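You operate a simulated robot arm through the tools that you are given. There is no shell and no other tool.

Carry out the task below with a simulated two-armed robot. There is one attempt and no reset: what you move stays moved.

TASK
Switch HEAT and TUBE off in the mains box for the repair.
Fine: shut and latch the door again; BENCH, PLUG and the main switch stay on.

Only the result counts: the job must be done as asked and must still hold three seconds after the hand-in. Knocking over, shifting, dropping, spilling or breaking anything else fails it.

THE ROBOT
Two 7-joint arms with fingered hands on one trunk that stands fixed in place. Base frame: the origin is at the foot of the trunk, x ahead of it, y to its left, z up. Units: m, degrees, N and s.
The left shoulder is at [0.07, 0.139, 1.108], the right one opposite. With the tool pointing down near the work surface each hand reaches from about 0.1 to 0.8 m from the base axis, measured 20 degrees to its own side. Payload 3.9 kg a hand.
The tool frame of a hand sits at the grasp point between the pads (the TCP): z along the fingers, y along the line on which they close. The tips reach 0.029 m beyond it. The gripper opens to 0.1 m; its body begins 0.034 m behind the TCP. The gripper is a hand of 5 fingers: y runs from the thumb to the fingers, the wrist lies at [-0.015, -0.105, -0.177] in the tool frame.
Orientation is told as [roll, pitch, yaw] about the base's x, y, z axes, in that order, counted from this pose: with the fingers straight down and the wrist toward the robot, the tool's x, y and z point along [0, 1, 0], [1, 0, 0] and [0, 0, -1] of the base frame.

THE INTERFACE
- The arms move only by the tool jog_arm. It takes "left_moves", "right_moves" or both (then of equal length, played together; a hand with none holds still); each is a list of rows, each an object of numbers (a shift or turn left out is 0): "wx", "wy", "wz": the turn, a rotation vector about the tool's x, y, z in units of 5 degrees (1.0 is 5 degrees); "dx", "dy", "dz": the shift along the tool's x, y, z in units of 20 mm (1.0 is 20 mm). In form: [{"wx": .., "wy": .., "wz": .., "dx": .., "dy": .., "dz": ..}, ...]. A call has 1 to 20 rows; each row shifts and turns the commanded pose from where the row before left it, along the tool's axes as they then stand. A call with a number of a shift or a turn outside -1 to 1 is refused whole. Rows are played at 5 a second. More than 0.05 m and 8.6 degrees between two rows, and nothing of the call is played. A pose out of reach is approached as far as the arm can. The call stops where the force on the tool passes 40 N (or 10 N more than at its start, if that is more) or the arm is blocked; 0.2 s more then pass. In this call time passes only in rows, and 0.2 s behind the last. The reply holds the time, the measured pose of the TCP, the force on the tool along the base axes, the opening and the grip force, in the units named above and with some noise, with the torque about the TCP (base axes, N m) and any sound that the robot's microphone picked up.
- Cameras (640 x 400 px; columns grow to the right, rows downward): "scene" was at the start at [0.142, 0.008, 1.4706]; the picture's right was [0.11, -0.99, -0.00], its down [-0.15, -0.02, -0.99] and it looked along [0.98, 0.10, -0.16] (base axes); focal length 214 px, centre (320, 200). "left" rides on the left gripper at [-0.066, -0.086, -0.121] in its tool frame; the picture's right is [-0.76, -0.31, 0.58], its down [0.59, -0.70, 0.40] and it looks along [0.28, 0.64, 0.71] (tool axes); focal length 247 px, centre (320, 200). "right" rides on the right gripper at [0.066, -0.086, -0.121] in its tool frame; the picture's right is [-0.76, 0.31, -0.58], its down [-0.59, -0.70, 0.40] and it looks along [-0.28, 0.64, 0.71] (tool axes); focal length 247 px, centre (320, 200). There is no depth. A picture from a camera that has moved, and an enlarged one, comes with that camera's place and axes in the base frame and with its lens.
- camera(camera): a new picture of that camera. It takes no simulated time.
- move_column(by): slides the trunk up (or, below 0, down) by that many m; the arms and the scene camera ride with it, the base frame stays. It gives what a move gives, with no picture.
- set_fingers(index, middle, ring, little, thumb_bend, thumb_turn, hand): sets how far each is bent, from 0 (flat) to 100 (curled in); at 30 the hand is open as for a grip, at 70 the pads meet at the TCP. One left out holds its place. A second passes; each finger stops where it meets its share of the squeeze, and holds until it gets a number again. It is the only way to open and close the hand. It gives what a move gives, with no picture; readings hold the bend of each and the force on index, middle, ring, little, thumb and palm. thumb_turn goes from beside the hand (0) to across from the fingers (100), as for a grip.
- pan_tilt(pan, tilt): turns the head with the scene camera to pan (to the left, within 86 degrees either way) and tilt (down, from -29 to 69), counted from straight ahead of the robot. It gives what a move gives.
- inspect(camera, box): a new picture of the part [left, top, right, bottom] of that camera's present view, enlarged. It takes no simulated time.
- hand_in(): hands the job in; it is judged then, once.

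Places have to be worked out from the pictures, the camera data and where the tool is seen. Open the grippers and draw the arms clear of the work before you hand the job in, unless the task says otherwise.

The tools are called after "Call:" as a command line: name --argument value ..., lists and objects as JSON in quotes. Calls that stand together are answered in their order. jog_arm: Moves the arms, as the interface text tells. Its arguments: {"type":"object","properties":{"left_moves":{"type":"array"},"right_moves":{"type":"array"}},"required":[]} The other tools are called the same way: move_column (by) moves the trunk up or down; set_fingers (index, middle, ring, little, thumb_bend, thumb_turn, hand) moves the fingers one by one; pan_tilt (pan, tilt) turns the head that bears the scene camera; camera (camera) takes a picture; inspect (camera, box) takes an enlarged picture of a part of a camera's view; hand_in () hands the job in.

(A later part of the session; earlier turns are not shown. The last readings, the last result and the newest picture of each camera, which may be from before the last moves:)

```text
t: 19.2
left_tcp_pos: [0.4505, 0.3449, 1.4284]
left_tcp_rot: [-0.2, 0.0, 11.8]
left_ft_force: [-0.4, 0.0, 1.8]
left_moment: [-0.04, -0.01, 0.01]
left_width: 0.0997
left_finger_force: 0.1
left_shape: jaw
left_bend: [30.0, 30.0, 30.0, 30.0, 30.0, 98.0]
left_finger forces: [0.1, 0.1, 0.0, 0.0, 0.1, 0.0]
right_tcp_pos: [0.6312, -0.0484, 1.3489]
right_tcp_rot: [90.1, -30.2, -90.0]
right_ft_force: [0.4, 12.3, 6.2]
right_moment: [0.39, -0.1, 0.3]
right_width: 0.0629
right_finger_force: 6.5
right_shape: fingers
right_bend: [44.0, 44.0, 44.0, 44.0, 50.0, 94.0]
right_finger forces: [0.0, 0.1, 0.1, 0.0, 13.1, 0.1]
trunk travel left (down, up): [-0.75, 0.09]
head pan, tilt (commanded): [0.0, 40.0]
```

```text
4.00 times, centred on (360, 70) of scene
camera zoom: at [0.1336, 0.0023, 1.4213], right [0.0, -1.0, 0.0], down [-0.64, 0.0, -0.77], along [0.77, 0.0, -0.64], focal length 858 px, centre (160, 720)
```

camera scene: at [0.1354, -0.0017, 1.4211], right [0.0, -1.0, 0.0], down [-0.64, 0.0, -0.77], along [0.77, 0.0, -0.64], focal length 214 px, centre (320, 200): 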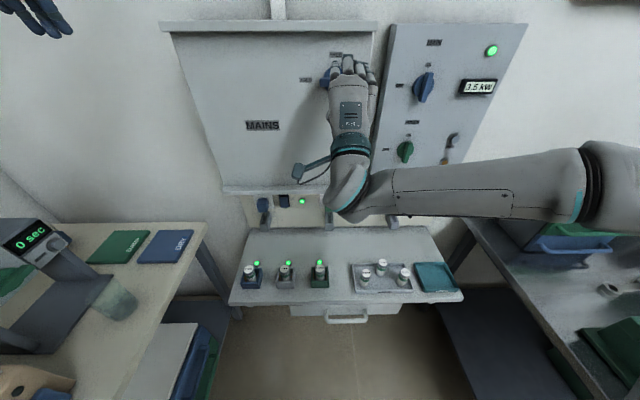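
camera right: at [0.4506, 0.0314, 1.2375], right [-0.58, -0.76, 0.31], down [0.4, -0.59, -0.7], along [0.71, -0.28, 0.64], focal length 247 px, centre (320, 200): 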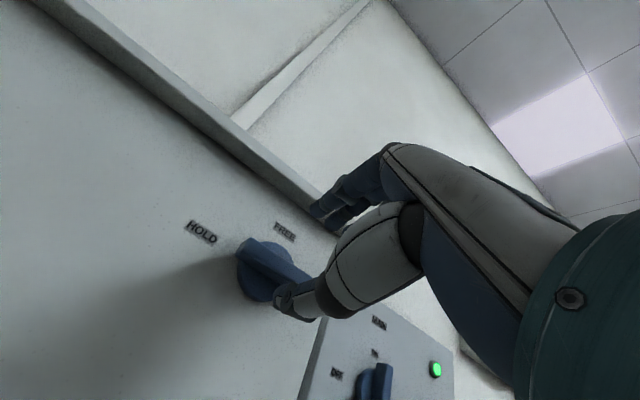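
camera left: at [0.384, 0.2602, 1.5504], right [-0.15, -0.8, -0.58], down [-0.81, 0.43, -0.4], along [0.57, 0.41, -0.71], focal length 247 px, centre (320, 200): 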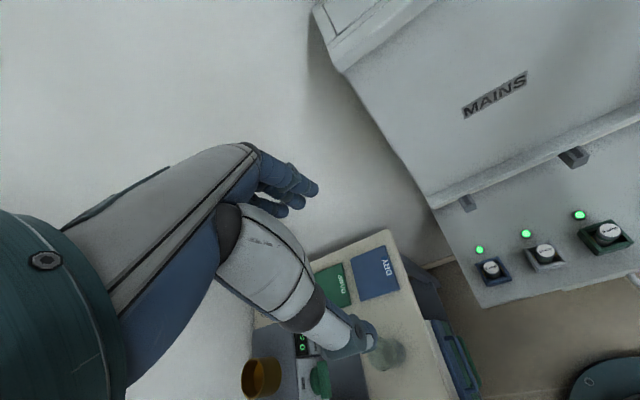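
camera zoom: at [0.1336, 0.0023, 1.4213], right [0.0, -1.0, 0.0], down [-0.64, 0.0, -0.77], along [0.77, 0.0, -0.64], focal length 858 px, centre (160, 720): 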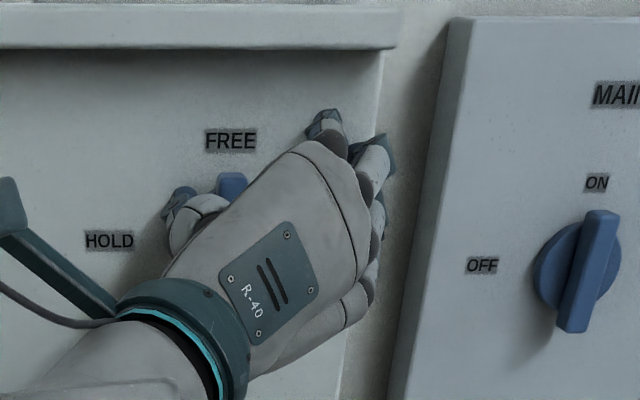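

The bar's top now lies right under FREE and the thumb force levels off at 13 N, so it looks like the end stop. I release the thumb and draw the hand back to see the knob clearly.

Call:
set_fingers --hand "right" --thumb_bend 40

Call:
jog_arm --right_moves '[{"dy": -0.3}, {"dz": -0.8}, {"dz": -1}, {"dz": -1}, {"dz": -1}]'

Call:
inspect --camera "right" --box '[180, 160, 420, 310]'

Call:
inspect --camera "scene" --box '[280, 20, 440, 120]'

```text
t: 20.2
left_tcp_pos: [0.452, 0.3433, 1.4296]
left_tcp_rot: [-0.1, 0.0, 11.8]
left_ft_force: [-1.2, 1.0, 0.2]
left_moment: [-0.01, -0.01, -0.02]
left_width: 0.0998
left_finger_force: 0.1
left_shape: jaw
left_bend: [30.0, 30.0, 30.0, 30.0, 30.0, 98.0]
left_finger forces: [0.0, 0.0, 0.0, 0.0, 0.1, 0.0]
right_tcp_pos: [0.6325, -0.0508, 1.3472]
right_tcp_rot: [89.9, -30.1, -90.0]
right_ft_force: [0.2, 6.6, 0.8]
right_moment: [0.26, -0.03, 0.12]
right_width: 0.0783
right_finger_force: 3.8
right_shape: fingers
right_bend: [44.0, 44.0, 44.0, 44.0, 36.0, 97.0]
right_finger forces: [0.1, 0.0, 0.0, 0.0, 7.2, 0.1]
trunk travel left (down, up): [-0.75, 0.09]
head pan, tilt (commanded): [0.0, 40.0]
```

```text
t: 21.4
left_tcp_pos: [0.4501, 0.34, 1.4304]
left_tcp_rot: [0.1, 0.0, 11.7]
left_ft_force: [-0.9, -0.5, 0.3]
left_moment: [0.02, -0.02, 0.05]
left_width: 0.0997
left_finger_force: 0.1
left_shape: jaw
left_bend: [30.0, 30.0, 30.0, 30.0, 30.0, 98.0]
left_finger forces: [0.0, 0.0, 0.0, 0.1, 0.1, 0.1]
right_tcp_pos: [0.5537, -0.0473, 1.3436]
right_tcp_rot: [90.1, -30.0, -90.0]
right_ft_force: [-0.8, -0.2, 0.8]
right_moment: [0.0, 0.04, 0.01]
right_width: 0.0698
right_finger_force: 0.0
right_shape: fingers
right_bend: [44.0, 44.0, 44.0, 44.0, 40.0, 100.0]
right_finger forces: [0.1, 0.1, 0.1, 0.0, 0.0, 0.0]
trunk travel left (down, up): [-0.75, 0.09]
head pan, tilt (commanded): [0.0, 40.0]
```

```text
2.67 times, centred on (300, 235) of right
camera zoom: at [0.4346, 0.0585, 1.3579], right [-0.58, -0.64, -0.5], down [0.4, 0.31, -0.86], along [0.71, -0.7, 0.08], focal length 659 px, centre (373, 107)
```

zoom: 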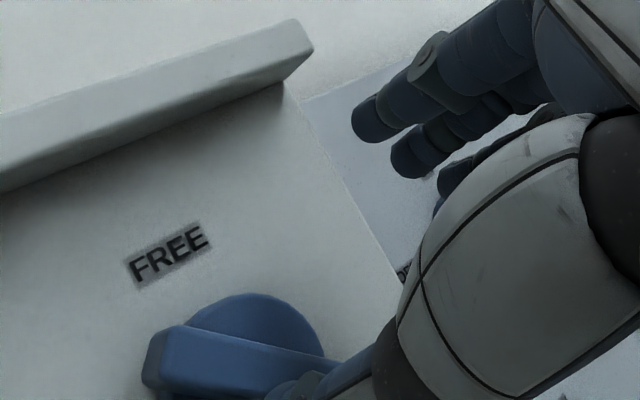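

```text
4.00 times, centred on (360, 70) of scene
camera zoom: at [0.1341, -0.0013, 1.4213], right [0.0, -1.0, 0.0], down [-0.64, 0.0, -0.77], along [0.77, 0.0, -0.64], focal length 858 px, centre (160, 720)
```

zoom: 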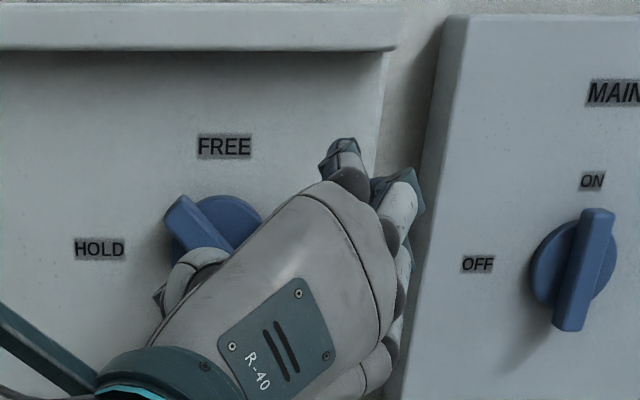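

The bar is now back at about 45°, so the knob sprang or was dragged back when the thumb opened. I wait one small row and look again to see whether it moves by itself.

Call:
jog_arm --right_moves '[{"dz": -1}, {"dz": -1}, {"dz": -1}]'

Call:
inspect --camera "right" --box '[140, 160, 440, 348]'

Call:
inspect --camera "scene" --box '[280, 20, 440, 120]'

```text
t: 22.2
left_tcp_pos: [0.4506, 0.3402, 1.4311]
left_tcp_rot: [0.0, -0.1, 11.9]
left_ft_force: [0.0, 0.6, 0.0]
left_moment: [0.01, -0.02, 0.01]
left_width: 0.0999
left_finger_force: 0.0
left_shape: jaw
left_bend: [30.0, 30.0, 30.0, 30.0, 30.0, 98.0]
left_finger forces: [0.0, 0.0, 0.1, 0.1, 0.0, 0.0]
right_tcp_pos: [0.4957, -0.0489, 1.3433]
right_tcp_rot: [90.0, -30.0, -90.1]
right_ft_force: [-0.3, -0.3, -0.1]
right_moment: [0.02, 0.03, 0.0]
right_width: 0.0698
right_finger_force: 0.1
right_shape: fingers
right_bend: [44.0, 44.0, 44.0, 44.0, 40.0, 100.0]
right_finger forces: [0.1, 0.1, 0.1, 0.0, 0.0, 0.0]
trunk travel left (down, up): [-0.75, 0.09]
head pan, tilt (commanded): [0.0, 40.0]
```

```text
2.13 times, centred on (290, 254) of right
camera zoom: at [0.3755, 0.0587, 1.3572], right [-0.58, -0.64, -0.5], down [0.4, 0.31, -0.86], along [0.71, -0.7, 0.08], focal length 526 px, centre (384, 85)
```

zoom: 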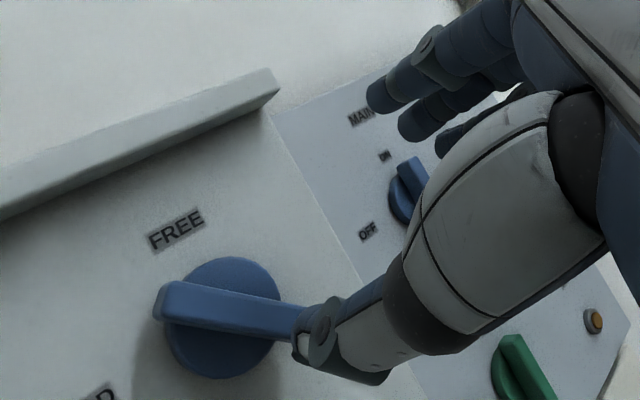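

```text
4.00 times, centred on (360, 70) of scene
camera zoom: at [0.1345, -0.0017, 1.4212], right [0.0, -1.0, 0.0], down [-0.64, 0.0, -0.77], along [0.77, 0.0, -0.64], focal length 858 px, centre (160, 720)
```

zoom: 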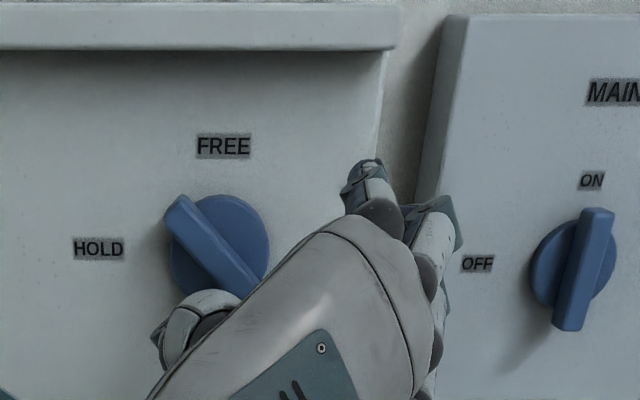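

The labels have shifted in the image as if the door had swung a few centimetres toward me, so the latch seems to have released. I take full views to confirm.

Call:
camera --camera "scene"

Call:
inspect --camera "left" --box '[300, 0, 640, 220]'

Call:
inspect --camera "scene" --box '[150, 10, 450, 210]'

```text
taken
camera scene: at [0.1345, -0.0017, 1.4212], right [0.0, -1.0, 0.0], down [-0.64, 0.0, -0.77], along [0.77, 0.0, -0.64], focal length 214 px, centre (320, 200)
```

scene: 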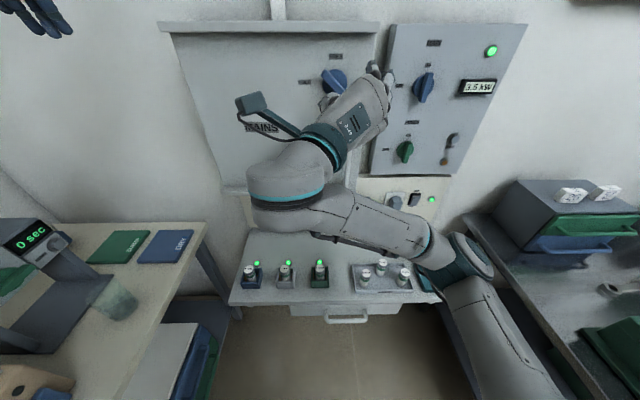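

```text
1.82 times, centred on (470, 110) of left
camera zoom: at [0.3823, 0.2598, 1.5509], right [-0.14, -0.8, -0.58], down [-0.81, 0.43, -0.4], along [0.57, 0.41, -0.71], focal length 449 px, centre (47, 364)
```

zoom: 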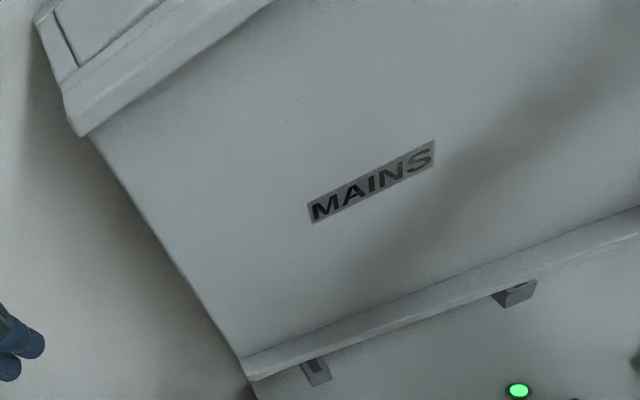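

```text
2.00 times, centred on (300, 110) of scene
camera zoom: at [0.1345, -0.0017, 1.4212], right [0.0, -1.0, 0.0], down [-0.64, 0.0, -0.77], along [0.77, 0.0, -0.64], focal length 429 px, centre (360, 380)
```

zoom: 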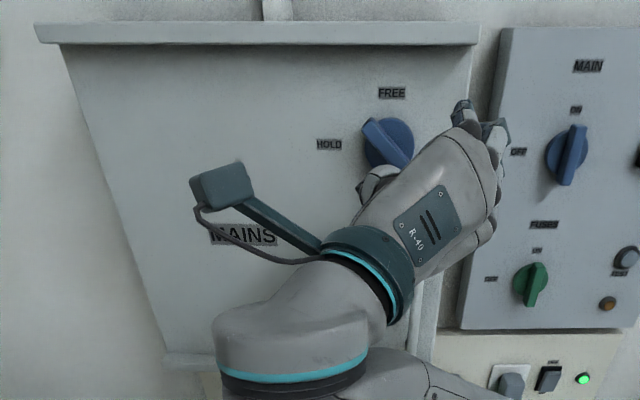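

The MAINS label has moved in both cameras, so the door is ajar by about 5–6° with the knob at roughly 45°. Next I move the hand down and to the right, clear of the door, to see the handle.

Call:
jog_arm --right_moves '[{"dx": -0.95, "dy": -0.08, "dz": -0.5}, {"dx": -0.95, "dy": -0.08, "dz": -0.5}, {"dx": -0.95, "dy": -0.08, "dz": -0.5}, {"dx": -0.95, "dy": -0.08, "dz": -0.4}, {"dx": -0.95, "dy": -0.08, "dz": -0.3}, {"dx": -0.95, "dy": -0.08, "dz": -0.2}, {"dx": -0.95, "dy": -0.08, "dz": -0.2}, {"dx": -0.95, "dy": -0.08, "dz": -0.2}, {"dx": -0.95, "dy": -0.08, "dz": -0.2}, {"dx": -0.95, "dy": -0.08}, {"dx": -0.95, "dy": -0.08}]'

Call:
camera --camera "scene"

Call:
camera --camera "right"

```text
t: 24.6
left_tcp_pos: [0.4525, 0.3412, 1.4304]
left_tcp_rot: [0.0, 0.0, 11.8]
left_ft_force: [-0.8, 0.3, -0.3]
left_moment: [0.02, 0.01, -0.01]
left_width: 0.0996
left_finger_force: 0.1
left_shape: jaw
left_bend: [30.0, 30.0, 30.0, 30.0, 30.0, 98.0]
left_finger forces: [0.0, 0.0, 0.1, 0.1, 0.0, 0.1]
right_tcp_pos: [0.4491, -0.1417, 1.2082]
right_tcp_rot: [89.7, -30.0, -89.9]
right_ft_force: [-0.3, -0.6, -0.4]
right_moment: [0.01, 0.01, 0.02]
right_width: 0.07
right_finger_force: 0.1
right_shape: fingers
right_bend: [44.0, 44.0, 44.0, 44.0, 40.0, 100.0]
right_finger forces: [0.0, 0.0, 0.0, 0.0, 0.0, 0.1]
right hand out of reach, approached as far as the arm can: row 8, 9, 10, 11
trunk travel left (down, up): [-0.75, 0.09]
head pan, tilt (commanded): [0.0, 40.0]
```

```text
taken
camera scene: at [0.1347, -0.0022, 1.4212], right [0.0, -1.0, 0.0], down [-0.64, 0.0, -0.77], along [0.77, 0.0, -0.64], focal length 214 px, centre (320, 200)
```

scene: 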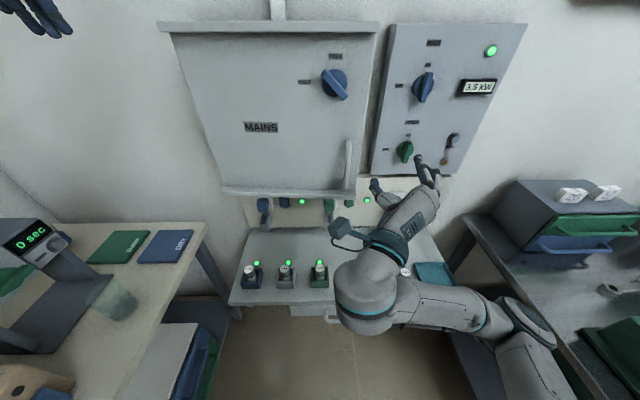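

```text
taken
camera right: at [0.3298, -0.0358, 1.2232], right [-0.58, -0.65, -0.5], down [0.39, 0.31, -0.86], along [0.71, -0.7, 0.07], focal length 247 px, centre (320, 200)
```

right: 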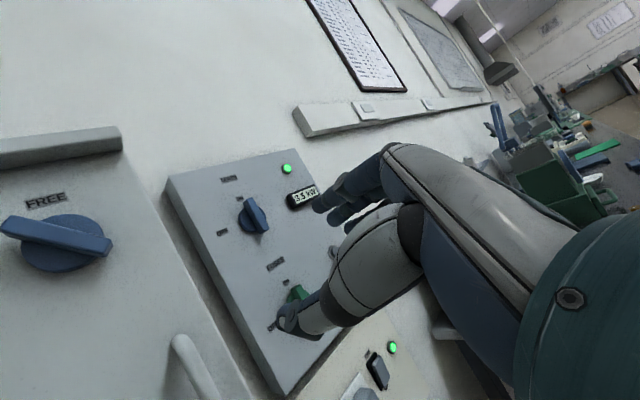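

The hand hit a reach limit at z≈1.21, but the handle is visible now. I zoom in on it from the scene and right cameras to place it.

Call:
inspect --camera "scene" --box '[300, 40, 460, 220]'

Call:
inspect --camera "right" --box '[0, 180, 320, 400]'

```text
2.22 times, centred on (380, 130) of scene
camera zoom: at [0.1347, -0.0022, 1.4212], right [0.0, -1.0, 0.0], down [-0.64, 0.0, -0.77], along [0.77, 0.0, -0.64], focal length 477 px, centre (187, 356)
```

zoom: 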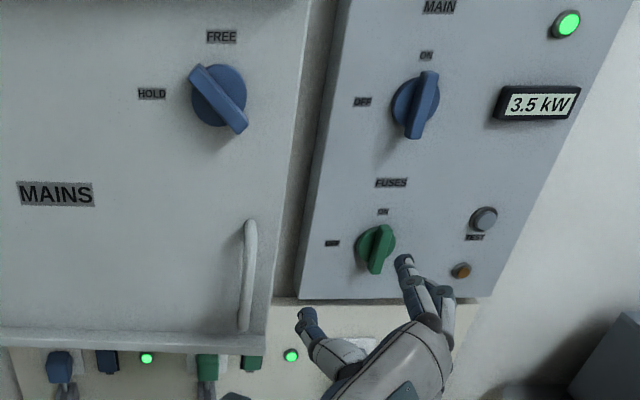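

```text
1.82 times, centred on (160, 290) of right
camera zoom: at [0.3298, -0.0358, 1.2232], right [-0.58, -0.65, -0.5], down [0.39, 0.31, -0.86], along [0.71, -0.7, 0.07], focal length 449 px, centre (611, 36)
```

zoom: 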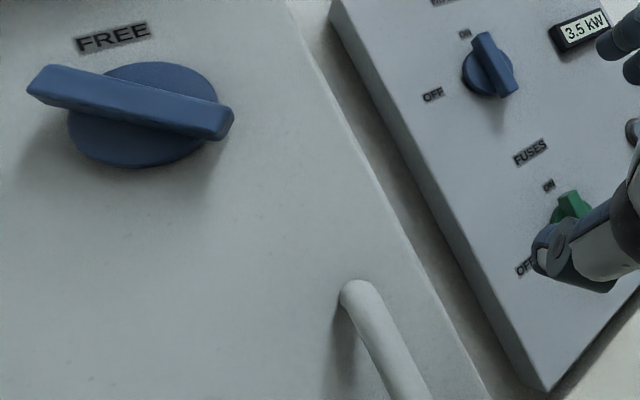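

The handle bar is at about (0.635–0.65, -0.075), z 1.05–1.19, on the door that is slightly ajar. Before opening it I move the left arm out of the door's swing, back and to the left.

Call:
jog_arm --left_moves '[{"dx": 0.91, "dy": -0.68}, {"dx": 0.91, "dy": -0.68}, {"dx": 0.91, "dy": -0.68}, {"dx": 0.91, "dy": -0.68}, {"dx": 0.91, "dy": -0.68}, {"dx": 0.91, "dy": -0.68}, {"dx": 0.91, "dy": -0.68}, {"dx": 0.91, "dy": -0.68}, {"dx": 0.91, "dy": -0.68}, {"dx": 0.91, "dy": -0.68}]'

Call:
pan_tilt --pan 45 --tilt 25

Call:
camera --camera "scene"

Call:
camera --camera "left"

```text
t: 26.8
left_tcp_pos: [0.3487, 0.5032, 1.4288]
left_tcp_rot: [0.0, -0.1, 11.8]
left_ft_force: [-0.6, 0.5, -0.4]
left_moment: [0.01, -0.02, 0.01]
left_width: 0.1
left_finger_force: 0.1
left_shape: jaw
left_bend: [30.0, 30.0, 30.0, 30.0, 30.0, 98.0]
left_finger forces: [0.0, 0.0, 0.0, 0.0, 0.0, 0.0]
left hand out of reach, approached as far as the arm can: row 6, 7, 8, 9, 10
right_tcp_pos: [0.4498, -0.1409, 1.2086]
right_tcp_rot: [89.8, -30.1, -89.8]
right_ft_force: [0.4, -0.2, -0.1]
right_moment: [-0.01, -0.03, -0.01]
right_width: 0.0695
right_finger_force: 0.2
right_shape: fingers
right_bend: [44.0, 44.0, 44.0, 44.0, 40.0, 100.0]
right_finger forces: [0.1, 0.1, 0.0, 0.1, 0.1, 0.0]
trunk travel left (down, up): [-0.75, 0.09]
head pan, tilt (commanded): [0.0, 40.0]
```

```text
t: 27.9
left_tcp_pos: [0.3493, 0.5022, 1.4286]
left_tcp_rot: [0.0, -0.2, 11.7]
left_ft_force: [-0.1, 0.3, 0.4]
left_moment: [0.02, -0.03, -0.01]
left_width: 0.0997
left_finger_force: 0.1
left_shape: jaw
left_bend: [30.0, 30.0, 30.0, 30.0, 30.0, 98.0]
left_finger forces: [0.0, 0.0, 0.1, 0.0, 0.0, 0.1]
right_tcp_pos: [0.4507, -0.1411, 1.2088]
right_tcp_rot: [89.7, -30.1, -89.8]
right_ft_force: [0.4, 0.7, 0.3]
right_moment: [0.0, 0.03, 0.0]
right_width: 0.0696
right_finger_force: 0.0
right_shape: fingers
right_bend: [44.0, 44.0, 44.0, 44.0, 40.0, 100.0]
right_finger forces: [0.0, 0.0, 0.0, 0.0, 0.1, 0.0]
trunk travel left (down, up): [-0.75, 0.09]
head pan, tilt (commanded): [45.0, 25.0]
```

```text
taken
camera scene: at [0.1149, 0.0633, 1.4445], right [0.71, -0.71, 0.0], down [-0.3, -0.3, -0.91], along [0.64, 0.64, -0.42], focal length 214 px, centre (320, 200)
```

scene: 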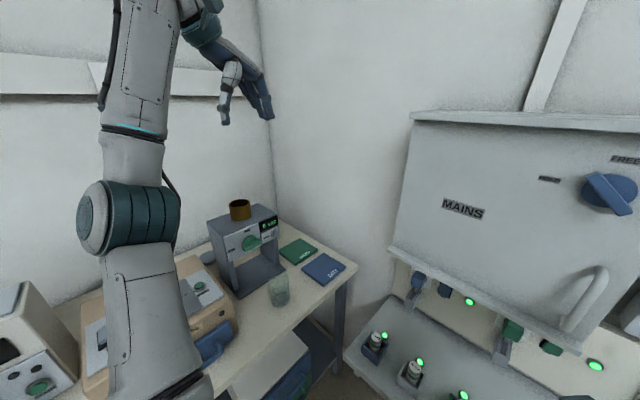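

```text
taken
camera left: at [0.2795, 0.4214, 1.5498], right [-0.14, -0.8, -0.58], down [-0.81, 0.43, -0.4], along [0.57, 0.41, -0.71], focal length 247 px, centre (320, 200)
```

left: 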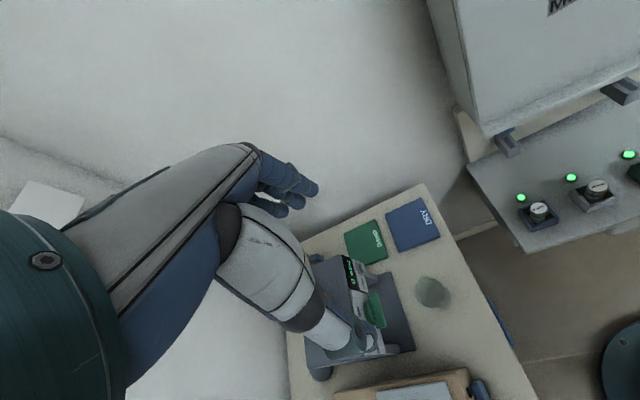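

The left arm is clear of the swing. From this view the handle stands about 3–4 cm off the door. I move the right hand forward and level with the handle, still about 8 cm short of it, after turning the head back.

Call:
jog_arm --right_moves '[{"dx": -0.1, "dy": -0.5, "dz": 1}, {"dx": -0.1, "dy": -0.5, "dz": 1}, {"dx": -0.1, "dy": -0.5, "dz": 1}]'

Call:
pan_tilt --pan 0 --tilt 40

Call:
camera --camera "scene"

Call:
camera --camera "right"

```text
t: 28.7
left_tcp_pos: [0.3484, 0.5032, 1.4282]
left_tcp_rot: [0.0, -0.1, 11.8]
left_ft_force: [0.6, -0.5, 0.4]
left_moment: [-0.01, 0.01, 0.04]
left_width: 0.0999
left_finger_force: 0.0
left_shape: jaw
left_bend: [30.0, 30.0, 30.0, 30.0, 30.0, 98.0]
left_finger forces: [0.1, 0.0, 0.1, 0.1, 0.0, 0.0]
right_tcp_pos: [0.507, -0.1262, 1.2193]
right_tcp_rot: [89.7, -30.1, -89.6]
right_ft_force: [0.1, 0.2, 0.0]
right_moment: [0.01, 0.02, -0.02]
right_width: 0.0698
right_finger_force: 0.0
right_shape: fingers
right_bend: [44.0, 44.0, 44.0, 44.0, 40.0, 100.0]
right_finger forces: [0.0, 0.1, 0.1, 0.0, 0.0, 0.0]
right hand out of reach, approached as far as the arm can: row 1, 2, 3
trunk travel left (down, up): [-0.75, 0.09]
head pan, tilt (commanded): [45.0, 25.0]
```

```text
t: 29.8
left_tcp_pos: [0.349, 0.5018, 1.4283]
left_tcp_rot: [0.1, 0.0, 11.8]
left_ft_force: [0.2, 0.4, -0.1]
left_moment: [0.0, 0.02, 0.02]
left_width: 0.1002
left_finger_force: 0.2
left_shape: jaw
left_bend: [30.0, 30.0, 30.0, 30.0, 30.0, 98.0]
left_finger forces: [0.0, 0.0, 0.0, 0.0, 0.0, 0.0]
right_tcp_pos: [0.5072, -0.1273, 1.221]
right_tcp_rot: [89.6, -30.1, -89.8]
right_ft_force: [-0.4, 0.2, 0.3]
right_moment: [0.0, -0.03, -0.02]
right_width: 0.0698
right_finger_force: 0.1
right_shape: fingers
right_bend: [44.0, 44.0, 44.0, 44.0, 40.0, 100.0]
right_finger forces: [0.0, 0.0, 0.0, 0.0, 0.0, 0.1]
trunk travel left (down, up): [-0.75, 0.09]
head pan, tilt (commanded): [0.0, 40.0]
```

```text
taken
camera scene: at [0.1348, -0.0017, 1.4212], right [0.0, -1.0, 0.0], down [-0.64, 0.0, -0.77], along [0.77, 0.0, -0.64], focal length 214 px, centre (320, 200)
```

scene: 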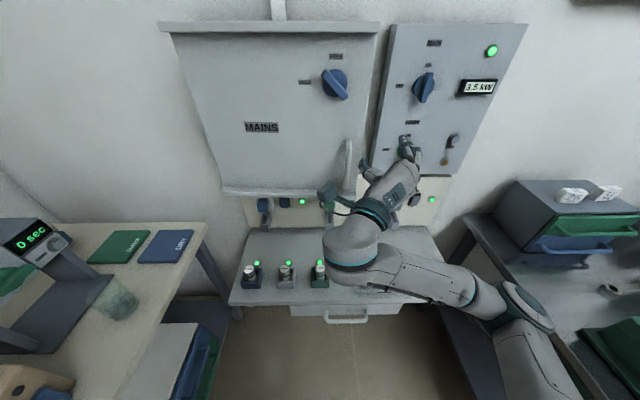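

```text
taken
camera right: at [0.3862, -0.0208, 1.2345], right [-0.58, -0.65, -0.5], down [0.39, 0.31, -0.86], along [0.71, -0.7, 0.07], focal length 247 px, centre (320, 200)
```

right: 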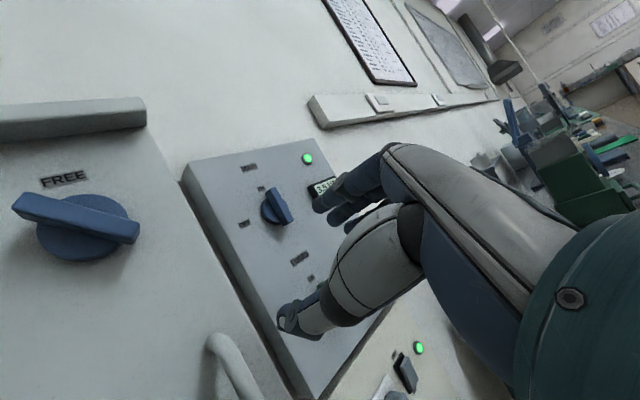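

The arm stays limited to z≈1.22 in this orientation. I lower the trunk by 0.10 m so the hand comes level with the handle; nothing is near the hand's path.

Call:
move_column --by -0.1

Call:
camera --camera "scene"

Call:
camera --camera "right"

```text
t: 31.1
left_tcp_pos: [0.3485, 0.5028, 1.3292]
left_tcp_rot: [-0.1, -0.1, 11.9]
left_ft_force: [0.3, 0.6, -0.2]
left_moment: [0.01, 0.0, -0.02]
left_width: 0.0997
left_finger_force: 0.1
left_shape: jaw
left_bend: [30.0, 30.0, 30.0, 30.0, 30.0, 98.0]
left_finger forces: [0.0, 0.0, 0.0, 0.0, 0.0, 0.1]
right_tcp_pos: [0.5057, -0.1277, 1.1202]
right_tcp_rot: [89.7, -30.2, -89.9]
right_ft_force: [-0.5, 0.1, -0.1]
right_moment: [-0.01, 0.01, 0.02]
right_width: 0.0699
right_finger_force: 0.0
right_shape: fingers
right_bend: [44.0, 44.0, 44.0, 44.0, 40.0, 100.0]
right_finger forces: [0.1, 0.0, 0.0, 0.0, 0.1, 0.0]
trunk travel left (down, up): [-0.65, 0.19]
head pan, tilt (commanded): [0.0, 40.0]
```

```text
taken
camera scene: at [0.1345, -0.0019, 1.3213], right [0.0, -1.0, 0.0], down [-0.64, 0.0, -0.77], along [0.77, 0.0, -0.64], focal length 214 px, centre (320, 200)
```

scene: 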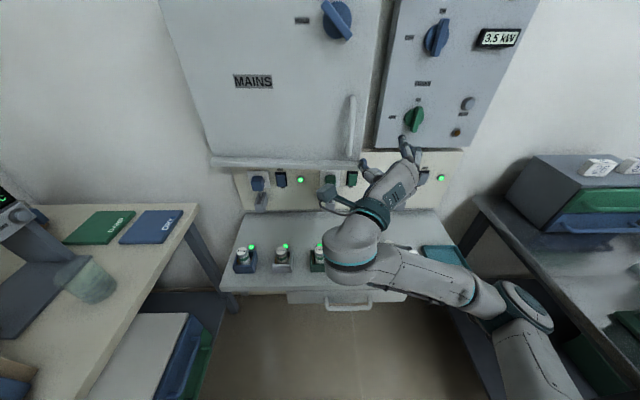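

```text
taken
camera right: at [0.386, -0.0209, 1.1347], right [-0.58, -0.65, -0.5], down [0.39, 0.31, -0.86], along [0.71, -0.7, 0.07], focal length 247 px, centre (320, 200)
```

right: 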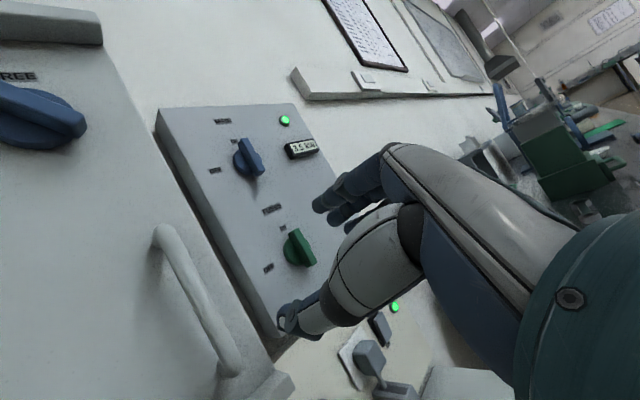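

The handle bar triangulates to x≈0.625, y≈-0.073, z 1.07–1.195. I move in front of it, to about (0.56, -0.073, 1.13).

Call:
jog_arm --right_moves '[{"dx": 0.6, "dy": -0.7, "dz": 0.9}, {"dx": 0.6, "dy": -0.7, "dz": 0.9}, {"dx": 0.6, "dy": -0.7, "dz": 0.9}]'

Call:
pan_tilt --pan 0 --tilt 25

Call:
camera --camera "scene"

Call:
camera --camera "right"

```text
t: 31.9
left_tcp_pos: [0.349, 0.5026, 1.3279]
left_tcp_rot: [-0.1, 0.0, 11.9]
left_ft_force: [0.1, 1.3, 0.6]
left_moment: [-0.01, -0.02, -0.02]
left_width: 0.1
left_finger_force: 0.2
left_shape: jaw
left_bend: [30.0, 30.0, 30.0, 30.0, 30.0, 98.0]
left_finger forces: [0.0, 0.0, 0.0, 0.0, 0.0, 0.1]
right_tcp_pos: [0.5579, -0.0746, 1.1409]
right_tcp_rot: [89.2, -30.3, -89.4]
right_ft_force: [0.4, 0.2, -0.1]
right_moment: [0.02, -0.01, -0.01]
right_width: 0.0699
right_finger_force: 0.0
right_shape: fingers
right_bend: [44.0, 44.0, 44.0, 44.0, 40.0, 100.0]
right_finger forces: [0.0, 0.1, 0.0, 0.1, 0.0, 0.0]
right hand out of reach, approached as far as the arm can: row 2, 3
trunk travel left (down, up): [-0.65, 0.19]
head pan, tilt (commanded): [0.0, 40.0]
```

```text
t: 32.7
left_tcp_pos: [0.3488, 0.5016, 1.3291]
left_tcp_rot: [0.0, -0.1, 11.9]
left_ft_force: [-0.2, 0.7, -0.1]
left_moment: [0.01, 0.0, -0.02]
left_width: 0.0998
left_finger_force: 0.0
left_shape: jaw
left_bend: [30.0, 30.0, 30.0, 30.0, 30.0, 98.0]
left_finger forces: [0.1, 0.0, 0.0, 0.2, 0.0, 0.1]
right_tcp_pos: [0.5565, -0.0756, 1.1413]
right_tcp_rot: [89.2, -30.2, -89.4]
right_ft_force: [-1.1, -0.1, -0.1]
right_moment: [-0.01, -0.02, 0.01]
right_width: 0.0698
right_finger_force: 0.1
right_shape: fingers
right_bend: [44.0, 44.0, 44.0, 44.0, 40.0, 100.0]
right_finger forces: [0.1, 0.1, 0.0, 0.1, 0.0, 0.1]
trunk travel left (down, up): [-0.65, 0.19]
head pan, tilt (commanded): [0.0, 25.0]
```

```text
taken
camera scene: at [0.1418, -0.0019, 1.3445], right [0.0, -1.0, 0.0], down [-0.42, 0.0, -0.91], along [0.91, 0.0, -0.42], focal length 214 px, centre (320, 200)
```

scene: 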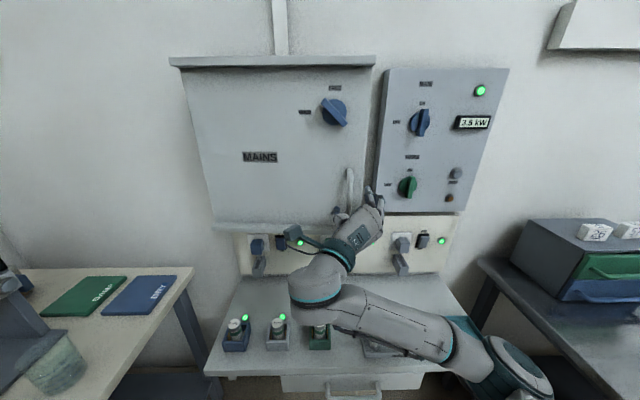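

```text
taken
camera right: at [0.4369, 0.0309, 1.1569], right [-0.58, -0.65, -0.49], down [0.39, 0.31, -0.87], along [0.72, -0.69, 0.07], focal length 247 px, centre (320, 200)
```

right: 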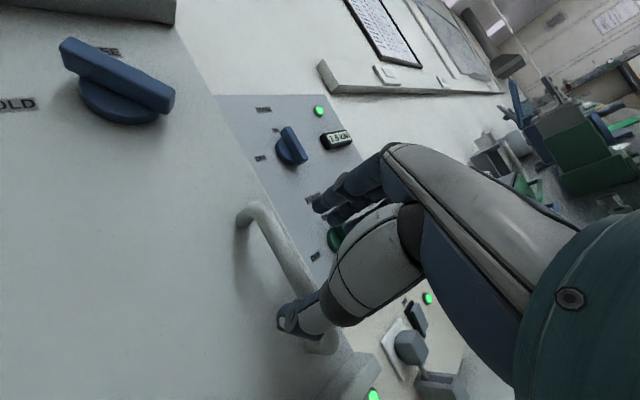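

The handle bar lies between the thumb and the fingers. I advance along the finger axis by about 65 mm to straddle it.

Call:
jog_arm --right_moves '[{"dz": 1}, {"dz": 1}, {"dz": 0.8}, {"dz": 0.5}]'

Call:
camera --camera "right"

Call:
inspect --camera "scene" --box '[290, 120, 450, 260]'

```text
t: 33.7
left_tcp_pos: [0.3494, 0.5024, 1.3292]
left_tcp_rot: [0.0, -0.1, 11.8]
left_ft_force: [0.2, -0.3, 0.9]
left_moment: [-0.01, 0.01, -0.02]
left_width: 0.0997
left_finger_force: 0.0
left_shape: jaw
left_bend: [30.0, 30.0, 30.0, 30.0, 30.0, 98.0]
left_finger forces: [0.0, 0.0, 0.1, 0.0, 0.1, 0.1]
right_tcp_pos: [0.6193, -0.0799, 1.1569]
right_tcp_rot: [89.1, -30.3, -89.4]
right_ft_force: [0.8, 0.1, 0.6]
right_moment: [0.02, -0.02, -0.03]
right_width: 0.0701
right_finger_force: 0.0
right_shape: fingers
right_bend: [44.0, 44.0, 44.0, 44.0, 40.0, 100.0]
right_finger forces: [0.0, 0.1, 0.1, 0.0, 0.0, 0.0]
right hand out of reach, approached as far as the arm can: row 1, 2, 3
trunk travel left (down, up): [-0.65, 0.19]
head pan, tilt (commanded): [0.0, 25.0]
```

```text
taken
camera right: at [0.4996, 0.0262, 1.1711], right [-0.58, -0.65, -0.49], down [0.39, 0.31, -0.87], along [0.72, -0.69, 0.07], focal length 247 px, centre (320, 200)
```

right: 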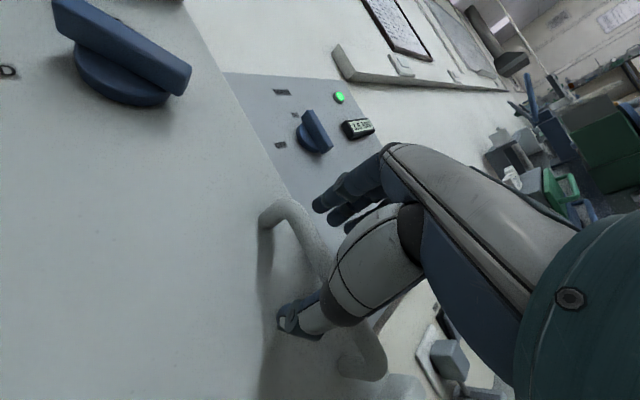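

```text
2.86 times, centred on (370, 190) of scene
camera zoom: at [0.142, -0.0018, 1.3445], right [0.0, -1.0, 0.0], down [-0.42, 0.0, -0.91], along [0.91, 0.0, -0.42], focal length 613 px, centre (177, 229)
```

zoom: 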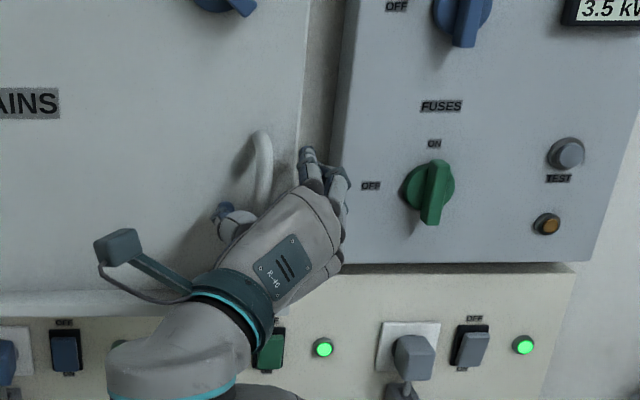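

The bar now passes right through the grasp point between the thumb and fingers. I close the hand on the handle.

Call:
set_fingers --hand "right" --index 75 --middle 75 --ring 75 --little 75 --thumb_bend 70

Call:
camera --camera "right"

Call:
inspect --camera "scene" --box '[290, 120, 450, 260]'

```text
t: 34.7
left_tcp_pos: [0.3482, 0.5029, 1.3281]
left_tcp_rot: [0.1, -0.1, 11.8]
left_ft_force: [0.2, 0.1, 0.4]
left_moment: [-0.03, 0.01, -0.03]
left_width: 0.0998
left_finger_force: 0.0
left_shape: jaw
left_bend: [30.0, 30.0, 30.0, 30.0, 30.0, 98.0]
left_finger forces: [0.0, 0.0, 0.0, 0.0, 0.0, 0.0]
right_tcp_pos: [0.6195, -0.0798, 1.1554]
right_tcp_rot: [89.1, -30.2, -89.3]
right_ft_force: [0.0, 0.7, -2.2]
right_moment: [0.08, 0.02, 0.03]
right_width: 0.0102
right_finger_force: 5.3
right_shape: fingers
right_bend: [74.0, 75.0, 75.0, 75.0, 66.0, 100.0]
right_finger forces: [5.2, 0.5, 0.1, 0.0, 6.0, 0.1]
trunk travel left (down, up): [-0.65, 0.19]
head pan, tilt (commanded): [0.0, 25.0]
```

```text
taken
camera right: at [0.4996, 0.0264, 1.171], right [-0.58, -0.65, -0.49], down [0.39, 0.31, -0.87], along [0.72, -0.69, 0.07], focal length 247 px, centre (320, 200)
```

right: 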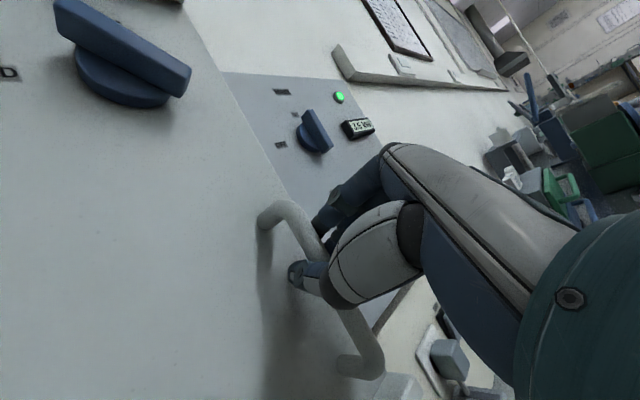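

```text
2.86 times, centred on (370, 190) of scene
camera zoom: at [0.1422, -0.0016, 1.3445], right [0.0, -1.0, 0.0], down [-0.42, 0.0, -0.91], along [0.91, 0.0, -0.42], focal length 613 px, centre (177, 229)
```

zoom: 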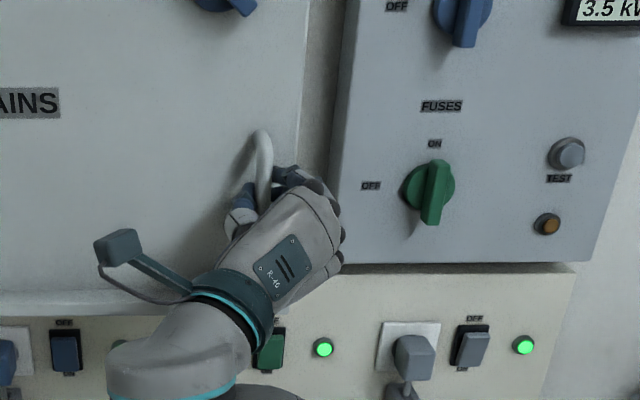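

Index and thumb have closed around the bar with a light grip. I curl the fingers further to make a firm hook, then pull the door back along its arc in small steps.

Call:
set_fingers --hand "right" --index 95 --middle 95 --ring 95 --little 95 --thumb_bend 80

Call:
jog_arm --right_moves '[{"dz": -0.5, "dx": 0.02, "dy": -0.04}, {"dz": -0.5, "dx": 0.02, "dy": -0.05}, {"dz": -0.5, "dx": 0.03, "dy": -0.08}, {"dz": -0.5, "dx": 0.03, "dy": -0.1}]'

Call:
camera --camera "right"

Call:
camera --camera "scene"

```text
t: 35.7
left_tcp_pos: [0.348, 0.4997, 1.331]
left_tcp_rot: [0.1, -0.2, 11.8]
left_ft_force: [-0.2, -0.1, -0.2]
left_moment: [-0.01, -0.02, -0.01]
left_width: 0.0998
left_finger_force: 0.1
left_shape: jaw
left_bend: [30.0, 30.0, 30.0, 30.0, 30.0, 98.0]
left_finger forces: [0.0, 0.0, 0.0, 0.1, 0.0, 0.0]
right_tcp_pos: [0.6182, -0.0818, 1.1571]
right_tcp_rot: [89.3, -30.1, -89.7]
right_ft_force: [-0.9, -10.2, 6.3]
right_moment: [-0.37, -0.06, 0.22]
right_width: 0.0002
right_finger_force: 34.5
right_shape: fingers
right_bend: [87.0, 87.0, 91.0, 95.0, 73.0, 98.0]
right_finger forces: [12.2, 12.5, 13.7, 0.0, 30.1, 0.0]
trunk travel left (down, up): [-0.65, 0.19]
head pan, tilt (commanded): [0.0, 25.0]
```

```text
t: 36.7
left_tcp_pos: [0.3443, 0.5017, 1.331]
left_tcp_rot: [0.0, -0.3, 11.9]
left_ft_force: [1.0, 0.4, -0.4]
left_moment: [0.0, -0.04, 0.04]
left_width: 0.0997
left_finger_force: 0.1
left_shape: jaw
left_bend: [30.0, 30.0, 30.0, 30.0, 30.0, 98.0]
left_finger forces: [0.0, 0.0, 0.0, 0.0, 0.0, 0.0]
right_tcp_pos: [0.5769, -0.0753, 1.1553]
right_tcp_rot: [90.1, -30.0, -89.9]
right_ft_force: [-1.7, -5.9, 21.2]
right_moment: [-0.03, -0.02, -0.03]
right_width: 0.0003
right_finger_force: 37.8
right_shape: fingers
right_bend: [87.0, 88.0, 91.0, 95.0, 74.0, 97.0]
right_finger forces: [13.7, 11.0, 11.0, 0.0, 40.3, 0.0]
trunk travel left (down, up): [-0.65, 0.19]
head pan, tilt (commanded): [0.0, 25.0]
```

```text
taken
camera right: at [0.4563, 0.0317, 1.1699], right [-0.57, -0.65, -0.5], down [0.4, 0.32, -0.86], along [0.71, -0.7, 0.08], focal length 247 px, centre (320, 200)
```

right: 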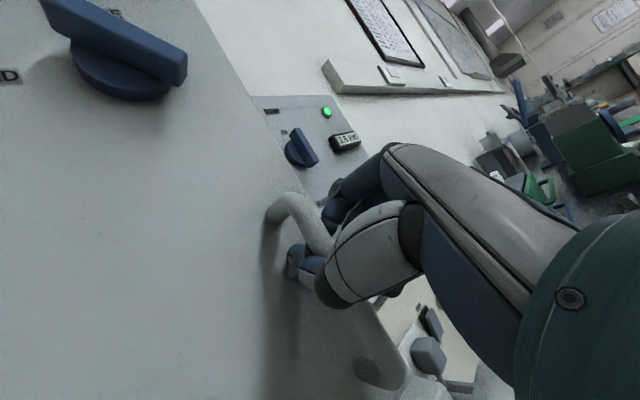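

```text
taken
camera scene: at [0.1383, -0.0027, 1.3451], right [0.0, -1.0, 0.0], down [-0.42, 0.0, -0.91], along [0.91, 0.0, -0.42], focal length 214 px, centre (320, 200)
```

scene: 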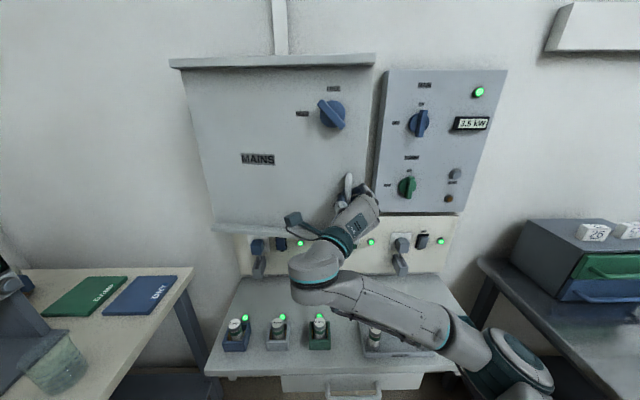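

The door follows the hand. There is a 21 N vertical load because the hand presses down on the handle, so I ease up slightly while continuing along the arc to about 22° of door opening.

Call:
jog_arm --right_moves '[{"dx": 0.167, "dy": -0.089, "dz": -0.55}, {"dx": 0.177, "dy": -0.106, "dz": -0.55}, {"dx": 0.187, "dy": -0.123, "dz": -0.55}, {"dx": 0.11, "dy": -0.19, "dz": -0.55}, {"dx": 0.12, "dy": -0.208, "dz": -0.55}, {"dx": 0.13, "dy": -0.225, "dz": -0.55}, {"dx": 0.14, "dy": -0.247, "dz": -0.55}, {"dx": 0.155, "dy": -0.268, "dz": -0.55}]'

Call:
camera --camera "scene"

Call:
camera --camera "right"

```text
t: 38.5
left_tcp_pos: [0.3477, 0.4998, 1.3303]
left_tcp_rot: [0.1, -0.3, 11.7]
left_ft_force: [-0.3, 0.1, -0.4]
left_moment: [0.0, 0.0, -0.01]
left_width: 0.0998
left_finger_force: 0.1
left_shape: jaw
left_bend: [30.0, 30.0, 30.0, 30.0, 30.0, 98.0]
left_finger forces: [0.0, 0.0, 0.1, 0.0, 0.0, 0.0]
right_tcp_pos: [0.4935, -0.041, 1.1582]
right_tcp_rot: [89.5, -30.0, -89.7]
right_ft_force: [-6.5, -11.6, -13.4]
right_moment: [-0.58, -0.09, 0.12]
right_width: 0.0021
right_finger_force: 39.9
right_shape: fingers
right_bend: [88.0, 89.0, 92.0, 95.0, 74.0, 97.0]
right_finger forces: [9.8, 13.3, 15.9, 0.1, 41.1, 0.0]
trunk travel left (down, up): [-0.65, 0.19]
head pan, tilt (commanded): [0.0, 25.0]
```

```text
taken
camera scene: at [0.1415, -0.005, 1.3444], right [0.0, -1.0, 0.0], down [-0.42, 0.0, -0.91], along [0.91, 0.0, -0.42], focal length 214 px, centre (320, 200)
```

scene: 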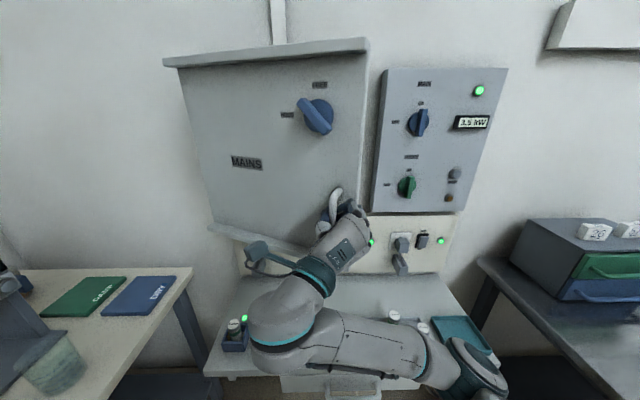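

```text
taken
camera right: at [0.3723, 0.0663, 1.1733], right [-0.58, -0.65, -0.5], down [0.39, 0.32, -0.86], along [0.71, -0.7, 0.07], focal length 247 px, centre (320, 200)
```

right: 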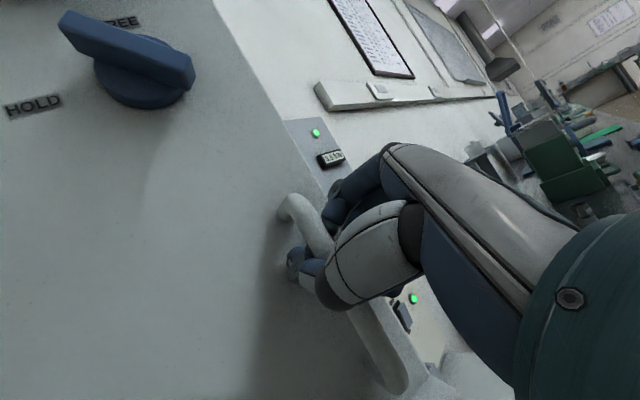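

The door is now about 22° open, and its top and bottom lips move with it. I continue along the arc to about 33–35°, trimming the sideways and vertical loads.

Call:
jog_arm --right_moves '[{"dx": 0.065, "dy": -0.262, "dz": -0.55}, {"dx": 0.0825, "dy": -0.293, "dz": -0.55}, {"dx": 0.165, "dy": -0.286, "dz": -0.55}, {"dx": 0.1875, "dy": -0.325, "dz": -0.55}, {"dx": 0.2125, "dy": -0.368, "dz": -0.55}, {"dx": 0.235, "dy": -0.407, "dz": -0.55}]'

Call:
camera --camera "scene"

Call:
camera --camera "right"

```text
t: 40.0
left_tcp_pos: [0.3484, 0.498, 1.3301]
left_tcp_rot: [0.2, -0.3, 11.8]
left_ft_force: [0.4, 0.5, -0.4]
left_moment: [0.0, -0.02, -0.02]
left_width: 0.0996
left_finger_force: 0.0
left_shape: jaw
left_bend: [30.0, 30.0, 30.0, 30.0, 30.0, 98.0]
left_finger forces: [0.0, 0.0, 0.0, 0.1, 0.1, 0.0]
right_tcp_pos: [0.4437, -0.0059, 1.16]
right_tcp_rot: [89.3, -30.5, -89.9]
right_ft_force: [-17.1, -20.0, -25.7]
right_moment: [-0.85, 0.05, 0.71]
right_width: 0.0048
right_finger_force: 40.2
right_shape: fingers
right_bend: [88.0, 90.0, 93.0, 95.0, 73.0, 98.0]
right_finger forces: [9.7, 16.7, 16.5, 0.0, 37.0, 0.1]
right hand out of reach, approached as far as the arm can: row 5, 6
trunk travel left (down, up): [-0.65, 0.19]
head pan, tilt (commanded): [0.0, 25.0]
stopped in row 6 (right hand): the force on the tool passed its limit at 42 N (the readings are from after the stop); the commanded pose is now the measured one
```

```text
taken
camera scene: at [0.14, -0.0061, 1.3443], right [0.0, -1.0, 0.0], down [-0.42, 0.0, -0.91], along [0.91, 0.0, -0.42], focal length 214 px, centre (320, 200)
```

scene: 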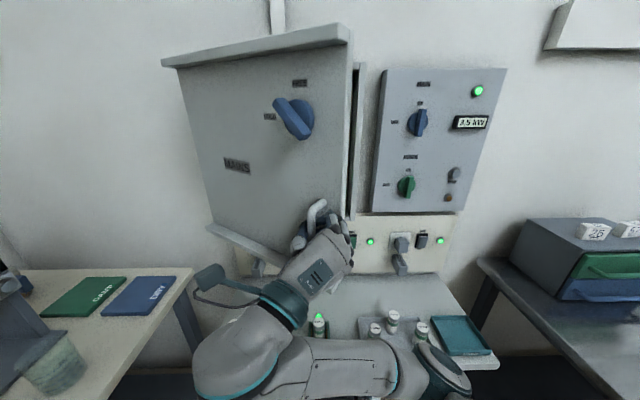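

```text
taken
camera right: at [0.3247, 0.1019, 1.1755], right [-0.59, -0.65, -0.49], down [0.39, 0.3, -0.87], along [0.71, -0.7, 0.07], focal length 247 px, centre (320, 200)
```

right: 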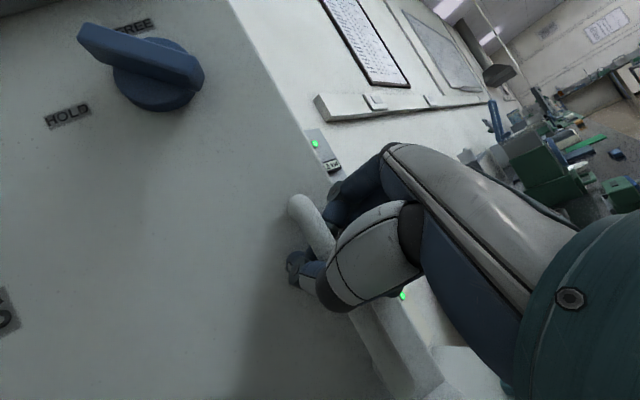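

The arm is at the near end of its reach with the door about 33° open. I release the handle, and next I'll push the door from behind its free edge.

Call:
set_fingers --hand "right" --index 20 --middle 20 --ring 20 --little 20 --thumb_bend 20

Call:
camera --camera "scene"

Call:
camera --camera "right"

```text
t: 41.0
left_tcp_pos: [0.3477, 0.5028, 1.3299]
left_tcp_rot: [0.0, -0.1, 11.8]
left_ft_force: [0.7, 1.0, 0.3]
left_moment: [0.03, -0.01, 0.04]
left_width: 0.0997
left_finger_force: 0.0
left_shape: jaw
left_bend: [30.0, 30.0, 30.0, 30.0, 30.0, 98.0]
left_finger forces: [0.0, 0.0, 0.0, 0.0, 0.0, 0.1]
right_tcp_pos: [0.4455, -0.0005, 1.1621]
right_tcp_rot: [89.3, -30.5, -89.6]
right_ft_force: [-0.3, 0.3, 0.5]
right_moment: [0.0, -0.03, 0.01]
right_width: 0.1155
right_finger_force: 0.0
right_shape: fingers
right_bend: [20.0, 20.0, 20.0, 20.0, 20.0, 100.0]
right_finger forces: [0.0, 0.0, 0.1, 0.0, 0.1, 0.0]
trunk travel left (down, up): [-0.65, 0.19]
head pan, tilt (commanded): [0.0, 25.0]
```

```text
taken
camera scene: at [0.1417, -0.0022, 1.3446], right [0.0, -1.0, 0.0], down [-0.42, 0.0, -0.91], along [0.91, 0.0, -0.42], focal length 214 px, centre (320, 200)
```

scene: 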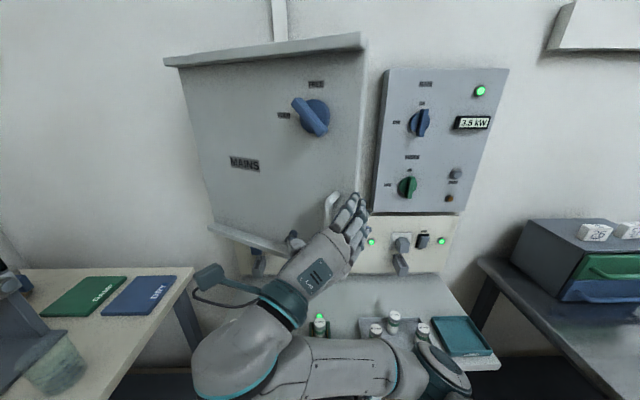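

```text
taken
camera right: at [0.3255, 0.1057, 1.1763], right [-0.58, -0.65, -0.49], down [0.39, 0.31, -0.87], along [0.71, -0.7, 0.07], focal length 247 px, centre (320, 200)
```

right: 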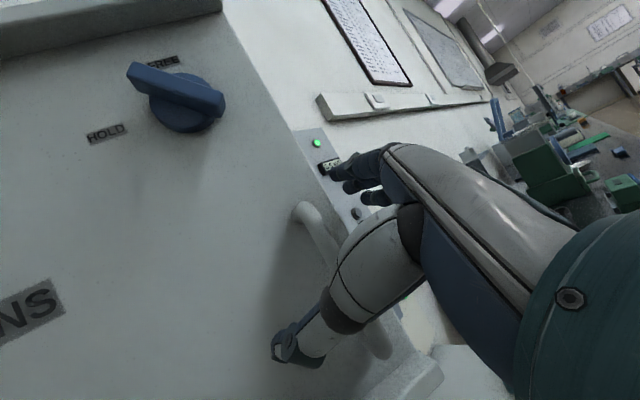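

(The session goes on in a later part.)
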